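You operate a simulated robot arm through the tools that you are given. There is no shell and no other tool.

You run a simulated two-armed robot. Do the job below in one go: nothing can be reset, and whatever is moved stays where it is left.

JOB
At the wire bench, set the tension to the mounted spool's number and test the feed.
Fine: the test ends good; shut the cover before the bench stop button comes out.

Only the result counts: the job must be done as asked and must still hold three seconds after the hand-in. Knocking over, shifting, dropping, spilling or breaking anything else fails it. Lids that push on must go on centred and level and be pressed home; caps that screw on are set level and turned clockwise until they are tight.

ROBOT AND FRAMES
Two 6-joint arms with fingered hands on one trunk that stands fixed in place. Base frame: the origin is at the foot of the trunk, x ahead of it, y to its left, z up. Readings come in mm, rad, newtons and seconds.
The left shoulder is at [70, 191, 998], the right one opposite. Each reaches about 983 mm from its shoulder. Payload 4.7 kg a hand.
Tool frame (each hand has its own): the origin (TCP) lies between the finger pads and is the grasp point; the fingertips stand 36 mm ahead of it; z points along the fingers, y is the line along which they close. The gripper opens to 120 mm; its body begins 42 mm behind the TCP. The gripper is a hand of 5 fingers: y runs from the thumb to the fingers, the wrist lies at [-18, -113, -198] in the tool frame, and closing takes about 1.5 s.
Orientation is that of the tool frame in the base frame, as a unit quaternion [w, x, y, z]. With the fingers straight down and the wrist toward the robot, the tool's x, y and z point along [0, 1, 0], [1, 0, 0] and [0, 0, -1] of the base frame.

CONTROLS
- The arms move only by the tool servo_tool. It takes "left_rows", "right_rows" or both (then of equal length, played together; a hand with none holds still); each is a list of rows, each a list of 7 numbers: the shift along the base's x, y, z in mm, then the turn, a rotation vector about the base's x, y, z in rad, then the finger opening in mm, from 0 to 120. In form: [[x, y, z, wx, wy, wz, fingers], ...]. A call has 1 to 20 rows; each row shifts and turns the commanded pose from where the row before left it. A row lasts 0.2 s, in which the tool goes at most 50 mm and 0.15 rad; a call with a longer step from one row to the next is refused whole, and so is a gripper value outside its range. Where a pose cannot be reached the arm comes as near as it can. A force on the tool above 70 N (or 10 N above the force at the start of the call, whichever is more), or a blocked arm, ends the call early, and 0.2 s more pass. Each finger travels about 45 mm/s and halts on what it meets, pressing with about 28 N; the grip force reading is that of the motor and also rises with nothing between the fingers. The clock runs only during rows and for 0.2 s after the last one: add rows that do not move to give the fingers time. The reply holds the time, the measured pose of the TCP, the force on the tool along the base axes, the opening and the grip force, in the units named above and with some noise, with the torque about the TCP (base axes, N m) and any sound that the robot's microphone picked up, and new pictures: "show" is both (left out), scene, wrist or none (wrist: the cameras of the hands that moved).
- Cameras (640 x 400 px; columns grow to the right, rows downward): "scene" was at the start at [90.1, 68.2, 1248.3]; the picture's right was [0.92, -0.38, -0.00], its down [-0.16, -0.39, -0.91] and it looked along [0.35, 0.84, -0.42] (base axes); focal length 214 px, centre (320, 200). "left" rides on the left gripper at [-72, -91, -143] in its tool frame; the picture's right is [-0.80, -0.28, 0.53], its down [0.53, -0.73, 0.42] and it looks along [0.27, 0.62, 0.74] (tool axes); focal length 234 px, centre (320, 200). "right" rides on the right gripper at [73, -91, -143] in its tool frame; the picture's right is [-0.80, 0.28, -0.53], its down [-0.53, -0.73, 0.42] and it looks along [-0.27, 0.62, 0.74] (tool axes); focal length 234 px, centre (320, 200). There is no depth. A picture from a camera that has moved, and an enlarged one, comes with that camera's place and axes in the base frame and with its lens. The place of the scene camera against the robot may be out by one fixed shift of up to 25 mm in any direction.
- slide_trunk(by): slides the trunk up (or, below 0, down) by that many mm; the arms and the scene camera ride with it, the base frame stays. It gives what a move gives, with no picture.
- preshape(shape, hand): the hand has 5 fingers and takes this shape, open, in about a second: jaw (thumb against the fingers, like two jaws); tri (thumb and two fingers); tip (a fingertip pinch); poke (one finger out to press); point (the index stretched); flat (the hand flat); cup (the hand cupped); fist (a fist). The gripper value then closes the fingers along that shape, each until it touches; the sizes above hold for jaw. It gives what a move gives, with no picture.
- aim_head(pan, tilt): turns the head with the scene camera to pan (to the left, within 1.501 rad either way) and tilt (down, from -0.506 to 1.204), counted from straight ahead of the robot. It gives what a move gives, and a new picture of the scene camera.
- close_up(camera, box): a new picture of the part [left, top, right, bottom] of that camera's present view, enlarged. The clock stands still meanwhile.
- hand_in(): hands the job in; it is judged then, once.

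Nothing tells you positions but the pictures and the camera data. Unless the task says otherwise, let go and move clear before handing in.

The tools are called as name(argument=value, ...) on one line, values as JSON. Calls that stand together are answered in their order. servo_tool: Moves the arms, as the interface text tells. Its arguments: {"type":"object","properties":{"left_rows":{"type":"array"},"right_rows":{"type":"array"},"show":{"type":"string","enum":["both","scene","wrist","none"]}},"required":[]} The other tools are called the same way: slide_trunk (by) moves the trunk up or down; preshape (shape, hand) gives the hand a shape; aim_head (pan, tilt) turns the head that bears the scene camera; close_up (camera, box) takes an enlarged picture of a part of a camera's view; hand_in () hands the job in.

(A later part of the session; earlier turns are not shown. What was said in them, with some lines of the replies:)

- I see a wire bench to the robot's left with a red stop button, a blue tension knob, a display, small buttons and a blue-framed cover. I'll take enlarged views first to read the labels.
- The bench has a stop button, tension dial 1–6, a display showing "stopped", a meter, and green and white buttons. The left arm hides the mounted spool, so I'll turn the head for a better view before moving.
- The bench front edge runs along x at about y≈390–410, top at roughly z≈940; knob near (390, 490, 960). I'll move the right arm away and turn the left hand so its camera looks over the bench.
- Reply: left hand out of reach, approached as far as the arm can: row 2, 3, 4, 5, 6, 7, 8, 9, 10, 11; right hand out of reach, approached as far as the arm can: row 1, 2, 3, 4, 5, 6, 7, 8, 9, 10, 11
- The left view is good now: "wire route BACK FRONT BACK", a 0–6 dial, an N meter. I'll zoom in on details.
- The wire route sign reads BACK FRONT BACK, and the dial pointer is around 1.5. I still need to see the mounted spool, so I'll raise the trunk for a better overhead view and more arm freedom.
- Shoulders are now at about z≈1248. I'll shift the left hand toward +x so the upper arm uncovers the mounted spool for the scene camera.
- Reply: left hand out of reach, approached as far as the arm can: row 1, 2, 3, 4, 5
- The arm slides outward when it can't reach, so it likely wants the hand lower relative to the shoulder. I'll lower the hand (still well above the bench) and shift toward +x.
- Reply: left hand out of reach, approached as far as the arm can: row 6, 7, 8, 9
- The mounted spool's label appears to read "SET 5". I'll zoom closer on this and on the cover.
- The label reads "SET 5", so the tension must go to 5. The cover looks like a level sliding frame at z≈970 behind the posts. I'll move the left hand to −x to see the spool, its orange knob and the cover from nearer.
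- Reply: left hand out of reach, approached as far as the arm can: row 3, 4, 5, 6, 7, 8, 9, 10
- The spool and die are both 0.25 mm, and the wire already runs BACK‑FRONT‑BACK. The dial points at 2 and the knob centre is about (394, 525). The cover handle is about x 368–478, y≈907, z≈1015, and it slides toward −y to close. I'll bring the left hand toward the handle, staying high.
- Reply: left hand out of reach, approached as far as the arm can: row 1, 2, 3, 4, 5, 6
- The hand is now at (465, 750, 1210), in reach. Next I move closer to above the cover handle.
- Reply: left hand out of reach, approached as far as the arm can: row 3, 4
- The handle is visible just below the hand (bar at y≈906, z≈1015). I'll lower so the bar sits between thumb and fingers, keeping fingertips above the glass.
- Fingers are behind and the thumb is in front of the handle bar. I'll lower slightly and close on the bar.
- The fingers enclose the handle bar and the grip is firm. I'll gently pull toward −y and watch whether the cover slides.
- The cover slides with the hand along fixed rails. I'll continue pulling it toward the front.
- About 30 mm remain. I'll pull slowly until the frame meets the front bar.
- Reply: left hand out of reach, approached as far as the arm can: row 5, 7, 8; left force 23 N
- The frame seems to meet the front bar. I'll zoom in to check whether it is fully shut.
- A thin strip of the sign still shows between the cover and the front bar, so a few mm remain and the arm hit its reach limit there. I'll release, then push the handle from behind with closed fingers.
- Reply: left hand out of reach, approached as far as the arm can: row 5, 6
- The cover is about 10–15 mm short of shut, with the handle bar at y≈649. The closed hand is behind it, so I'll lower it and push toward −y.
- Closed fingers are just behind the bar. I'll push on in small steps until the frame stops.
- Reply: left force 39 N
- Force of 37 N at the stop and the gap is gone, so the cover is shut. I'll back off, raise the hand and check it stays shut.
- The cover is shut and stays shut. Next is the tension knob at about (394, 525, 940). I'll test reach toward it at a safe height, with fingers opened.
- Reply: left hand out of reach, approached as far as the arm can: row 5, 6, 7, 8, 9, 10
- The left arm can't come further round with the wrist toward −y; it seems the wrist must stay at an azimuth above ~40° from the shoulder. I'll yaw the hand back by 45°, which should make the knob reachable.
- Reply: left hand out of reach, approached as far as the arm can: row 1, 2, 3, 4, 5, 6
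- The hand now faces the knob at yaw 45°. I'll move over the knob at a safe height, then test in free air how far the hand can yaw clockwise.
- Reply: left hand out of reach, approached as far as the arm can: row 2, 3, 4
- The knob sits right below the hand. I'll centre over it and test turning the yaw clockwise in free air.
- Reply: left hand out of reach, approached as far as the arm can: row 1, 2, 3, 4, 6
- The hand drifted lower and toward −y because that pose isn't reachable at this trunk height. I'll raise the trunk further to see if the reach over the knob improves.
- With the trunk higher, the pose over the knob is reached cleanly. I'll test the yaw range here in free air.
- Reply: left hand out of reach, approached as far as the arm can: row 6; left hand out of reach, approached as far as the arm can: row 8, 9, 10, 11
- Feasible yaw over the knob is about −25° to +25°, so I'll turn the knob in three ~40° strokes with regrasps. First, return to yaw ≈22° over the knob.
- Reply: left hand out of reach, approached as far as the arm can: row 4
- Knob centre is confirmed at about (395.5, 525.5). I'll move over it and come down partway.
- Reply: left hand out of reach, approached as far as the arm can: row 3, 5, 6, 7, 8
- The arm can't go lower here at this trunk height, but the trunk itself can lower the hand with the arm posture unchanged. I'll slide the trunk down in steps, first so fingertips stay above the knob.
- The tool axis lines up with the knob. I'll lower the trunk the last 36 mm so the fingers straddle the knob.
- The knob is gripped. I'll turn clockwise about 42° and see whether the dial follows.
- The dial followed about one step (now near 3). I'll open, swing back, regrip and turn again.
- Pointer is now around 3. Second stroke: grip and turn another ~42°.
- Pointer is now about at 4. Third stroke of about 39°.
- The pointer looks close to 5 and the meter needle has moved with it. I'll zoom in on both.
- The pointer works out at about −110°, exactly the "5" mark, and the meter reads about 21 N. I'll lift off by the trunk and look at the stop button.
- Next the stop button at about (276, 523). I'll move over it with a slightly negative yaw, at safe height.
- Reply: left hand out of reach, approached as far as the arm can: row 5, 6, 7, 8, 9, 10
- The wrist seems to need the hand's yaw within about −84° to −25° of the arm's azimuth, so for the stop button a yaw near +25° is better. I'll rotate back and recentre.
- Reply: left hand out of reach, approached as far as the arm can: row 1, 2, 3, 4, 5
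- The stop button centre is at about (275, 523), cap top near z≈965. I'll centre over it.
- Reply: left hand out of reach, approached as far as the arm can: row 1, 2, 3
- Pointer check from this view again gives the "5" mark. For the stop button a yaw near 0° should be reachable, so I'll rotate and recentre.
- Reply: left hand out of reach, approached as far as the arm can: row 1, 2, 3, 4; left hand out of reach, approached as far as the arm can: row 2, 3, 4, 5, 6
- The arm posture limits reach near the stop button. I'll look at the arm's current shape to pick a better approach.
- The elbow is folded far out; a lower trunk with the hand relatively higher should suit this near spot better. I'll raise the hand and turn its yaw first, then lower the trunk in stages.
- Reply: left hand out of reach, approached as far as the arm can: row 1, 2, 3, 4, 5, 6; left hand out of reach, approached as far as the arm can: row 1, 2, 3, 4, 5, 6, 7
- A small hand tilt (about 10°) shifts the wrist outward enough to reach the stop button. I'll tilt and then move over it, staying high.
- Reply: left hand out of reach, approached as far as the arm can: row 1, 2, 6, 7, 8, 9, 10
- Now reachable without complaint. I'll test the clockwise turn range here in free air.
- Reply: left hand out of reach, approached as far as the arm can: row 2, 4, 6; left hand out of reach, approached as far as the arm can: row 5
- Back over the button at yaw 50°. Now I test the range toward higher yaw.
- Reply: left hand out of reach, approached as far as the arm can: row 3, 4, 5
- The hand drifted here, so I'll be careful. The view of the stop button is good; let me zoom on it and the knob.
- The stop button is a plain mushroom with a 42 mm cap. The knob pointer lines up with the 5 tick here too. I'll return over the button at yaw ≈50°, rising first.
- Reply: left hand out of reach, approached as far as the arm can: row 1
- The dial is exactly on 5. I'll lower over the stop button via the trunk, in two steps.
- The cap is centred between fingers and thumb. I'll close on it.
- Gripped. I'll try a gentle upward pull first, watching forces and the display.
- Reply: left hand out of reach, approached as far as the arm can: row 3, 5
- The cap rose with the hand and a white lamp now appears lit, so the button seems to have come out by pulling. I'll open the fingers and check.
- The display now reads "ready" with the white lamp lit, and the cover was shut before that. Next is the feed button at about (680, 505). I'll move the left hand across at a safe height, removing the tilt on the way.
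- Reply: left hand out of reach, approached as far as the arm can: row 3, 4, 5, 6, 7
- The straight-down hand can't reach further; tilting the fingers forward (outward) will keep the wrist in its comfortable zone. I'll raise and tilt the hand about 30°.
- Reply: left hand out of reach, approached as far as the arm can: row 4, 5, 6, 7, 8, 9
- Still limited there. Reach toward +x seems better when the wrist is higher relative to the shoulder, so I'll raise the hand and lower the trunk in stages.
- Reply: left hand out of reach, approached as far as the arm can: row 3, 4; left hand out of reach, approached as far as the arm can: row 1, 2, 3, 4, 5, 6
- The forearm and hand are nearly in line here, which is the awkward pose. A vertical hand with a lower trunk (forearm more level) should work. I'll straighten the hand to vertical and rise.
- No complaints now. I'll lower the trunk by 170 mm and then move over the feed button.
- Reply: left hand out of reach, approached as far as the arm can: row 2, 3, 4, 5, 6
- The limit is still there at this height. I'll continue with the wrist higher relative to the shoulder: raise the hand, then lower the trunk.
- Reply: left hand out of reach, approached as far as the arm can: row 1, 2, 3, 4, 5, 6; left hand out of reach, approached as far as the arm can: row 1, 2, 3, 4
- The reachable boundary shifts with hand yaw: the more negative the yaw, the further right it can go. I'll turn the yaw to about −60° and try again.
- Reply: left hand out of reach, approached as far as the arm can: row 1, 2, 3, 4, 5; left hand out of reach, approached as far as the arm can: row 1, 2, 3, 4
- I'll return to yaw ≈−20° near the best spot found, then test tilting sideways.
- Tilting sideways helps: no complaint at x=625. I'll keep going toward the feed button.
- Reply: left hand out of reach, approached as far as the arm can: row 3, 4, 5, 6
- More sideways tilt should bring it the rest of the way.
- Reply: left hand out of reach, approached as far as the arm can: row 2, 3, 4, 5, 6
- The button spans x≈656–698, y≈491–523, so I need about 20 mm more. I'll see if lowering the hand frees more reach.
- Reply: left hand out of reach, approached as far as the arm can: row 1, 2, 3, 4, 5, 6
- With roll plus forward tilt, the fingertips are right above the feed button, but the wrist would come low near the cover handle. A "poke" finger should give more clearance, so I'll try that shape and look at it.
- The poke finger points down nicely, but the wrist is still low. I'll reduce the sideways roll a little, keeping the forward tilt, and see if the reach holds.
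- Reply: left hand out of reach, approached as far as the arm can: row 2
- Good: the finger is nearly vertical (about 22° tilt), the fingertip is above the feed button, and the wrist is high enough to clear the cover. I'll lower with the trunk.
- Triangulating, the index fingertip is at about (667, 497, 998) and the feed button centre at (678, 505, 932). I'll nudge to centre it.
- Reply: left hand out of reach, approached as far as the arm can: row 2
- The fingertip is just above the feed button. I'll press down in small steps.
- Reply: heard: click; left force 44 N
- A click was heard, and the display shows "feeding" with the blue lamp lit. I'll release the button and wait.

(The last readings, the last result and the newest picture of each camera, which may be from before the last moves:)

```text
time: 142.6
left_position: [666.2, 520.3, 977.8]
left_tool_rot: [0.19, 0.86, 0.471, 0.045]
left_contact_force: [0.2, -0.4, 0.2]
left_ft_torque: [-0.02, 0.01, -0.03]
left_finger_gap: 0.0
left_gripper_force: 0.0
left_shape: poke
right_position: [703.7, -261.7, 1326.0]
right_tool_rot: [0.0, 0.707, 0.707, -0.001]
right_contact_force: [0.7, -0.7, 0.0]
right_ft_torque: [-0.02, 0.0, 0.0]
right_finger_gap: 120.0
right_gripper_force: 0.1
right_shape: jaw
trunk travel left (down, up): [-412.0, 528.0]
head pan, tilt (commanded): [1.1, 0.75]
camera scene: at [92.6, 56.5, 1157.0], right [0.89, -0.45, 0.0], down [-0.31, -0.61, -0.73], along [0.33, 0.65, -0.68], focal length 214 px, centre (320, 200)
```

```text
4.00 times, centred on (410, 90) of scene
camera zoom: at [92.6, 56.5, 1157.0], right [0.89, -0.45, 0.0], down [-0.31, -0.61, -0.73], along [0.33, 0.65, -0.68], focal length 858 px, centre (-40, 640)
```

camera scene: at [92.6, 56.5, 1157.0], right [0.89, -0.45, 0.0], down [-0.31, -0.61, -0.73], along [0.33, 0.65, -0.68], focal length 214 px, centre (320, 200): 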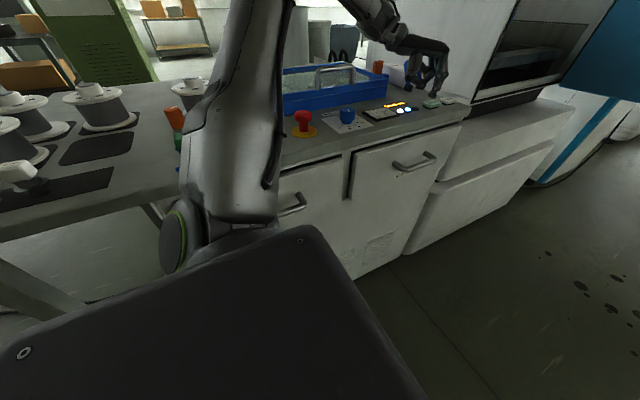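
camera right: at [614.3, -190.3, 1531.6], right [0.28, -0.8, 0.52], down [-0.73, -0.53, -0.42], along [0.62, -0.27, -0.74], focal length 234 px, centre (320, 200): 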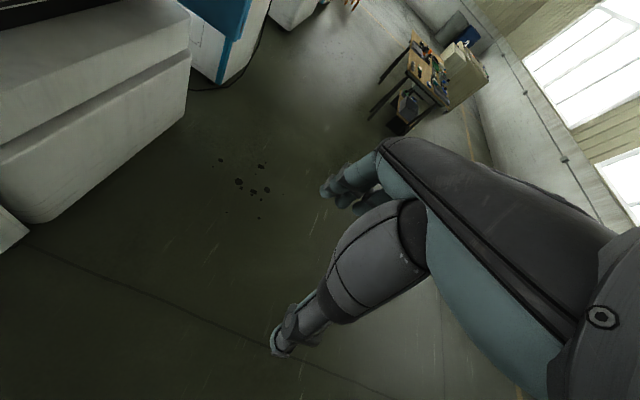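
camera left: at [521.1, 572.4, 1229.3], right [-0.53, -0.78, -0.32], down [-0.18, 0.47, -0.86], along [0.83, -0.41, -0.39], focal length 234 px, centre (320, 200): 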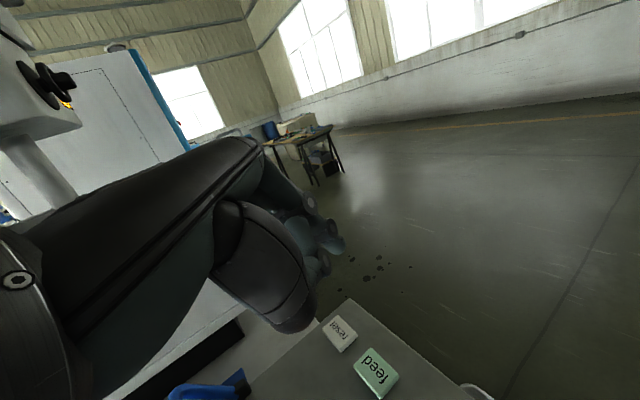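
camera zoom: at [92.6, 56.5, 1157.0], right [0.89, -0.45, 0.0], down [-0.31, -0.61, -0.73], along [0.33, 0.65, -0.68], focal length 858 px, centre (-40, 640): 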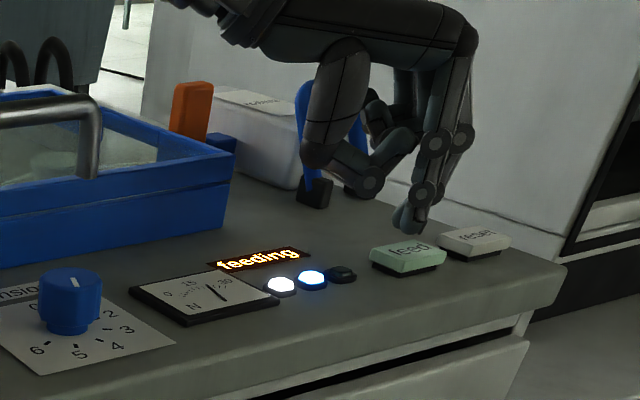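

Still "feeding". I'll raise the hand clear with the trunk and let time pass.

slide_trunk(by=130)

servo_tool(left_rows=[[0, 0, 0, 0, 0, 0, 0], [0, 0, 0, 0, 0, 0, 0], [0, 0, 0, 0, 0, 0, 0], [0, 0, 0, 0, 0, 0, 0], [0, 0, 0, 0, 0, 0, 0], [0, 0, 0, 0, 0, 0, 0], [0, 0, 0, 0, 0, 0, 0], [0, 0, 0, 0, 0, 0, 0], [0, 0, 0, 0, 0, 0, 0], [0, 0, 0, 0, 0, 0, 0]], show="scene")

close_up(camera="scene", box=[250, 80, 470, 220])

```text
time: 144.2
left_position: [666.8, 521.1, 1107.5]
left_tool_rot: [0.191, 0.861, 0.47, 0.045]
left_contact_force: [-1.6, 0.5, 0.5]
left_ft_torque: [0.0, 0.01, 0.02]
left_finger_gap: 0.0
left_gripper_force: 0.0
left_shape: poke
right_position: [704.5, -261.6, 1455.3]
right_tool_rot: [0.0, 0.707, 0.708, -0.001]
right_contact_force: [-0.3, -0.5, -0.1]
right_ft_torque: [0.01, 0.0, 0.0]
right_finger_gap: 120.0
right_gripper_force: 0.0
right_shape: jaw
trunk travel left (down, up): [-542.0, 398.0]
head pan, tilt (commanded): [1.1, 0.75]
```

```text
time: 146.4
left_position: [666.7, 520.6, 1107.2]
left_tool_rot: [0.19, 0.861, 0.47, 0.045]
left_contact_force: [0.0, -0.6, 0.0]
left_ft_torque: [0.02, 0.01, 0.03]
left_finger_gap: 0.0
left_gripper_force: 0.0
left_shape: poke
right_position: [704.7, -260.7, 1454.2]
right_tool_rot: [-0.001, 0.708, 0.707, -0.001]
right_contact_force: [0.6, -0.8, -0.7]
right_ft_torque: [0.0, -0.01, 0.01]
right_finger_gap: 119.7
right_gripper_force: 0.0
right_shape: jaw
trunk travel left (down, up): [-542.0, 398.0]
head pan, tilt (commanded): [1.1, 0.75]
camera scene: at [92.8, 56.7, 1287.0], right [0.89, -0.45, 0.0], down [-0.31, -0.61, -0.73], along [0.33, 0.65, -0.68], focal length 214 px, centre (320, 200)
```

scene: 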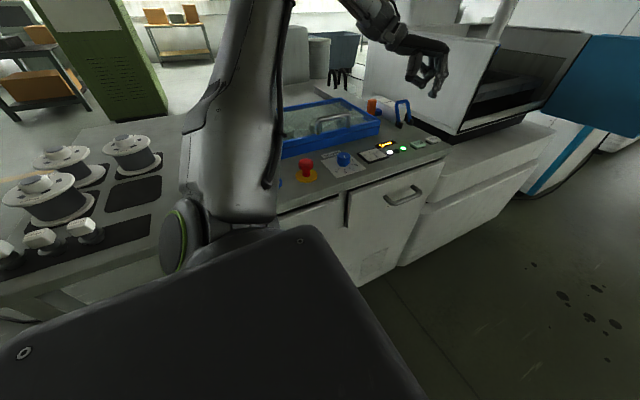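

```text
2.86 times, centred on (360, 150) of scene
camera zoom: at [92.8, 56.7, 1287.0], right [0.89, -0.45, 0.0], down [-0.31, -0.61, -0.73], along [0.33, 0.65, -0.68], focal length 613 px, centre (206, 343)
```

zoom: 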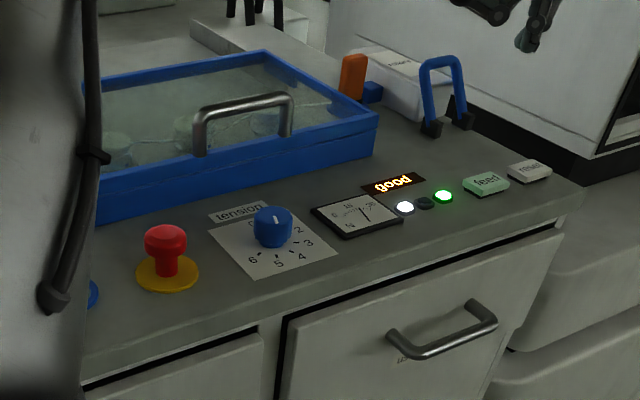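

The display reads "good" with the green lamp lit, the cover is shut, and the hand is clear. One last check on the dial and display before handing in.

close_up(camera="scene", box=[310, 125, 440, 195])

servo_tool(left_rows=[[0, 0, 0, 0, 0, 0, 0], [0, 0, 0, 0, 0, 0, 0], [0, 0, 0, 0, 0, 0, 0], [0, 0, 0, 0, 0, 0, 0], [0, 0, 0, 0, 0, 0, 0], [0, 0, 0, 0, 0, 0, 0], [0, 0, 0, 0, 0, 0, 0], [0, 0, 0, 0, 0, 0, 0], [0, 0, 0, 0, 0, 0, 0], [0, 0, 0, 0, 0, 0, 0]], show="both")

```text
4.92 times, centred on (375, 160) of scene
camera zoom: at [92.8, 56.7, 1287.0], right [0.89, -0.45, 0.0], down [-0.31, -0.61, -0.73], along [0.33, 0.65, -0.68], focal length 1056 px, centre (49, 397)
```

zoom: 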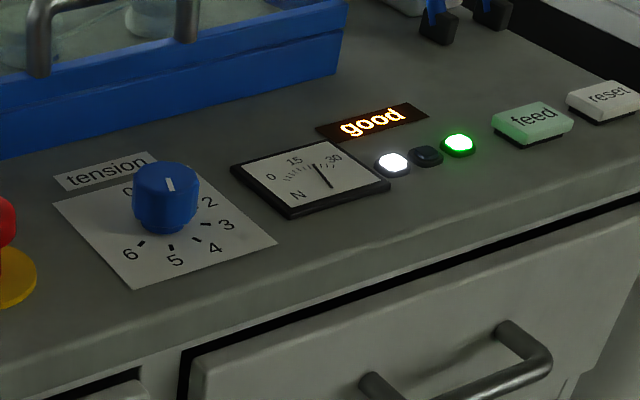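

```text
time: 148.6
left_position: [666.2, 521.1, 1106.5]
left_tool_rot: [0.189, 0.86, 0.471, 0.046]
left_contact_force: [-0.4, -0.5, -0.3]
left_ft_torque: [0.0, 0.01, 0.01]
left_finger_gap: 0.1
left_gripper_force: 0.1
left_shape: poke
right_position: [704.4, -261.3, 1455.8]
right_tool_rot: [-0.001, 0.707, 0.707, -0.001]
right_contact_force: [-0.5, -0.8, -0.3]
right_ft_torque: [0.01, 0.02, 0.01]
right_finger_gap: 119.8
right_gripper_force: 0.0
right_shape: jaw
trunk travel left (down, up): [-542.0, 398.0]
head pan, tilt (commanded): [1.1, 0.75]
camera scene: at [92.8, 56.7, 1287.0], right [0.89, -0.45, 0.0], down [-0.31, -0.61, -0.73], along [0.33, 0.65, -0.68], focal length 214 px, centre (320, 200)
camera left: at [518.8, 545.9, 1214.5], right [-0.53, -0.68, -0.51], down [-0.18, 0.68, -0.72], along [0.83, -0.29, -0.48], focal length 234 px, centre (320, 200)
```

scene: 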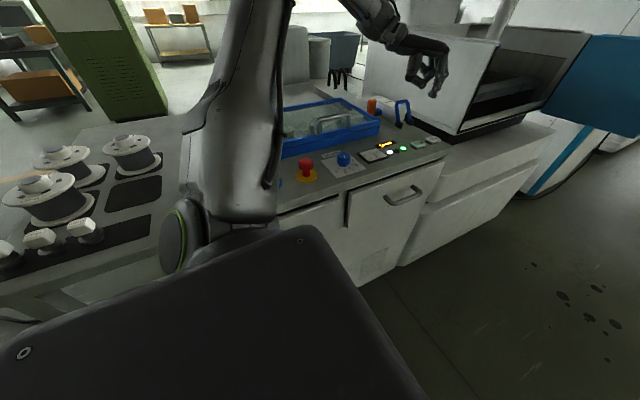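
left: 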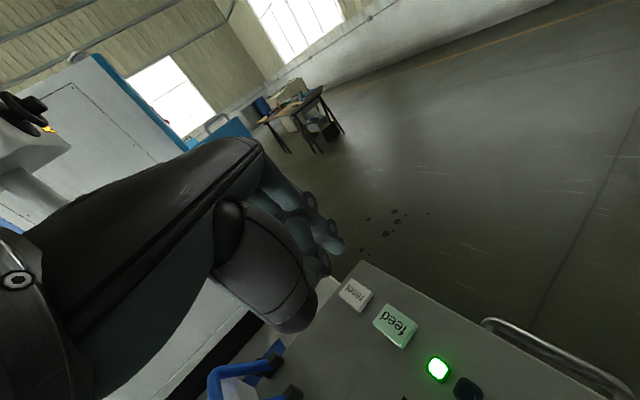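

The dial is on 5, the cover is shut, the stop button is out, and the display holds "good" with the green lamp on. The hand is clear of the bench, so I'm handing in.

hand_in()

```text
The job is handed in.
```

The feed test ended "good", with the green lamp on, and I handed the job in. The display was still showing "good" just before hand-in; the verdict itself hasn't been shown to me.

- **Cover:** I slid it shut against the front bar before touching the stop button, and it stayed shut.
- **Tension:** The mounted spool is marked "SET 5", so I turned the dial from 2 to 5. The pointer lines up with the 5 mark.
- **Stop button:** I pulled it out after the cover was shut. The display changed from "stopped" to "ready".
- **Feed test:** One press of the feed button gave "feeding", then "good".

The wire already ran back, front, back as the bench sign says, so I left it alone. I saw nothing else shifted or knocked over, and both hands were clear of the bench at hand-in.
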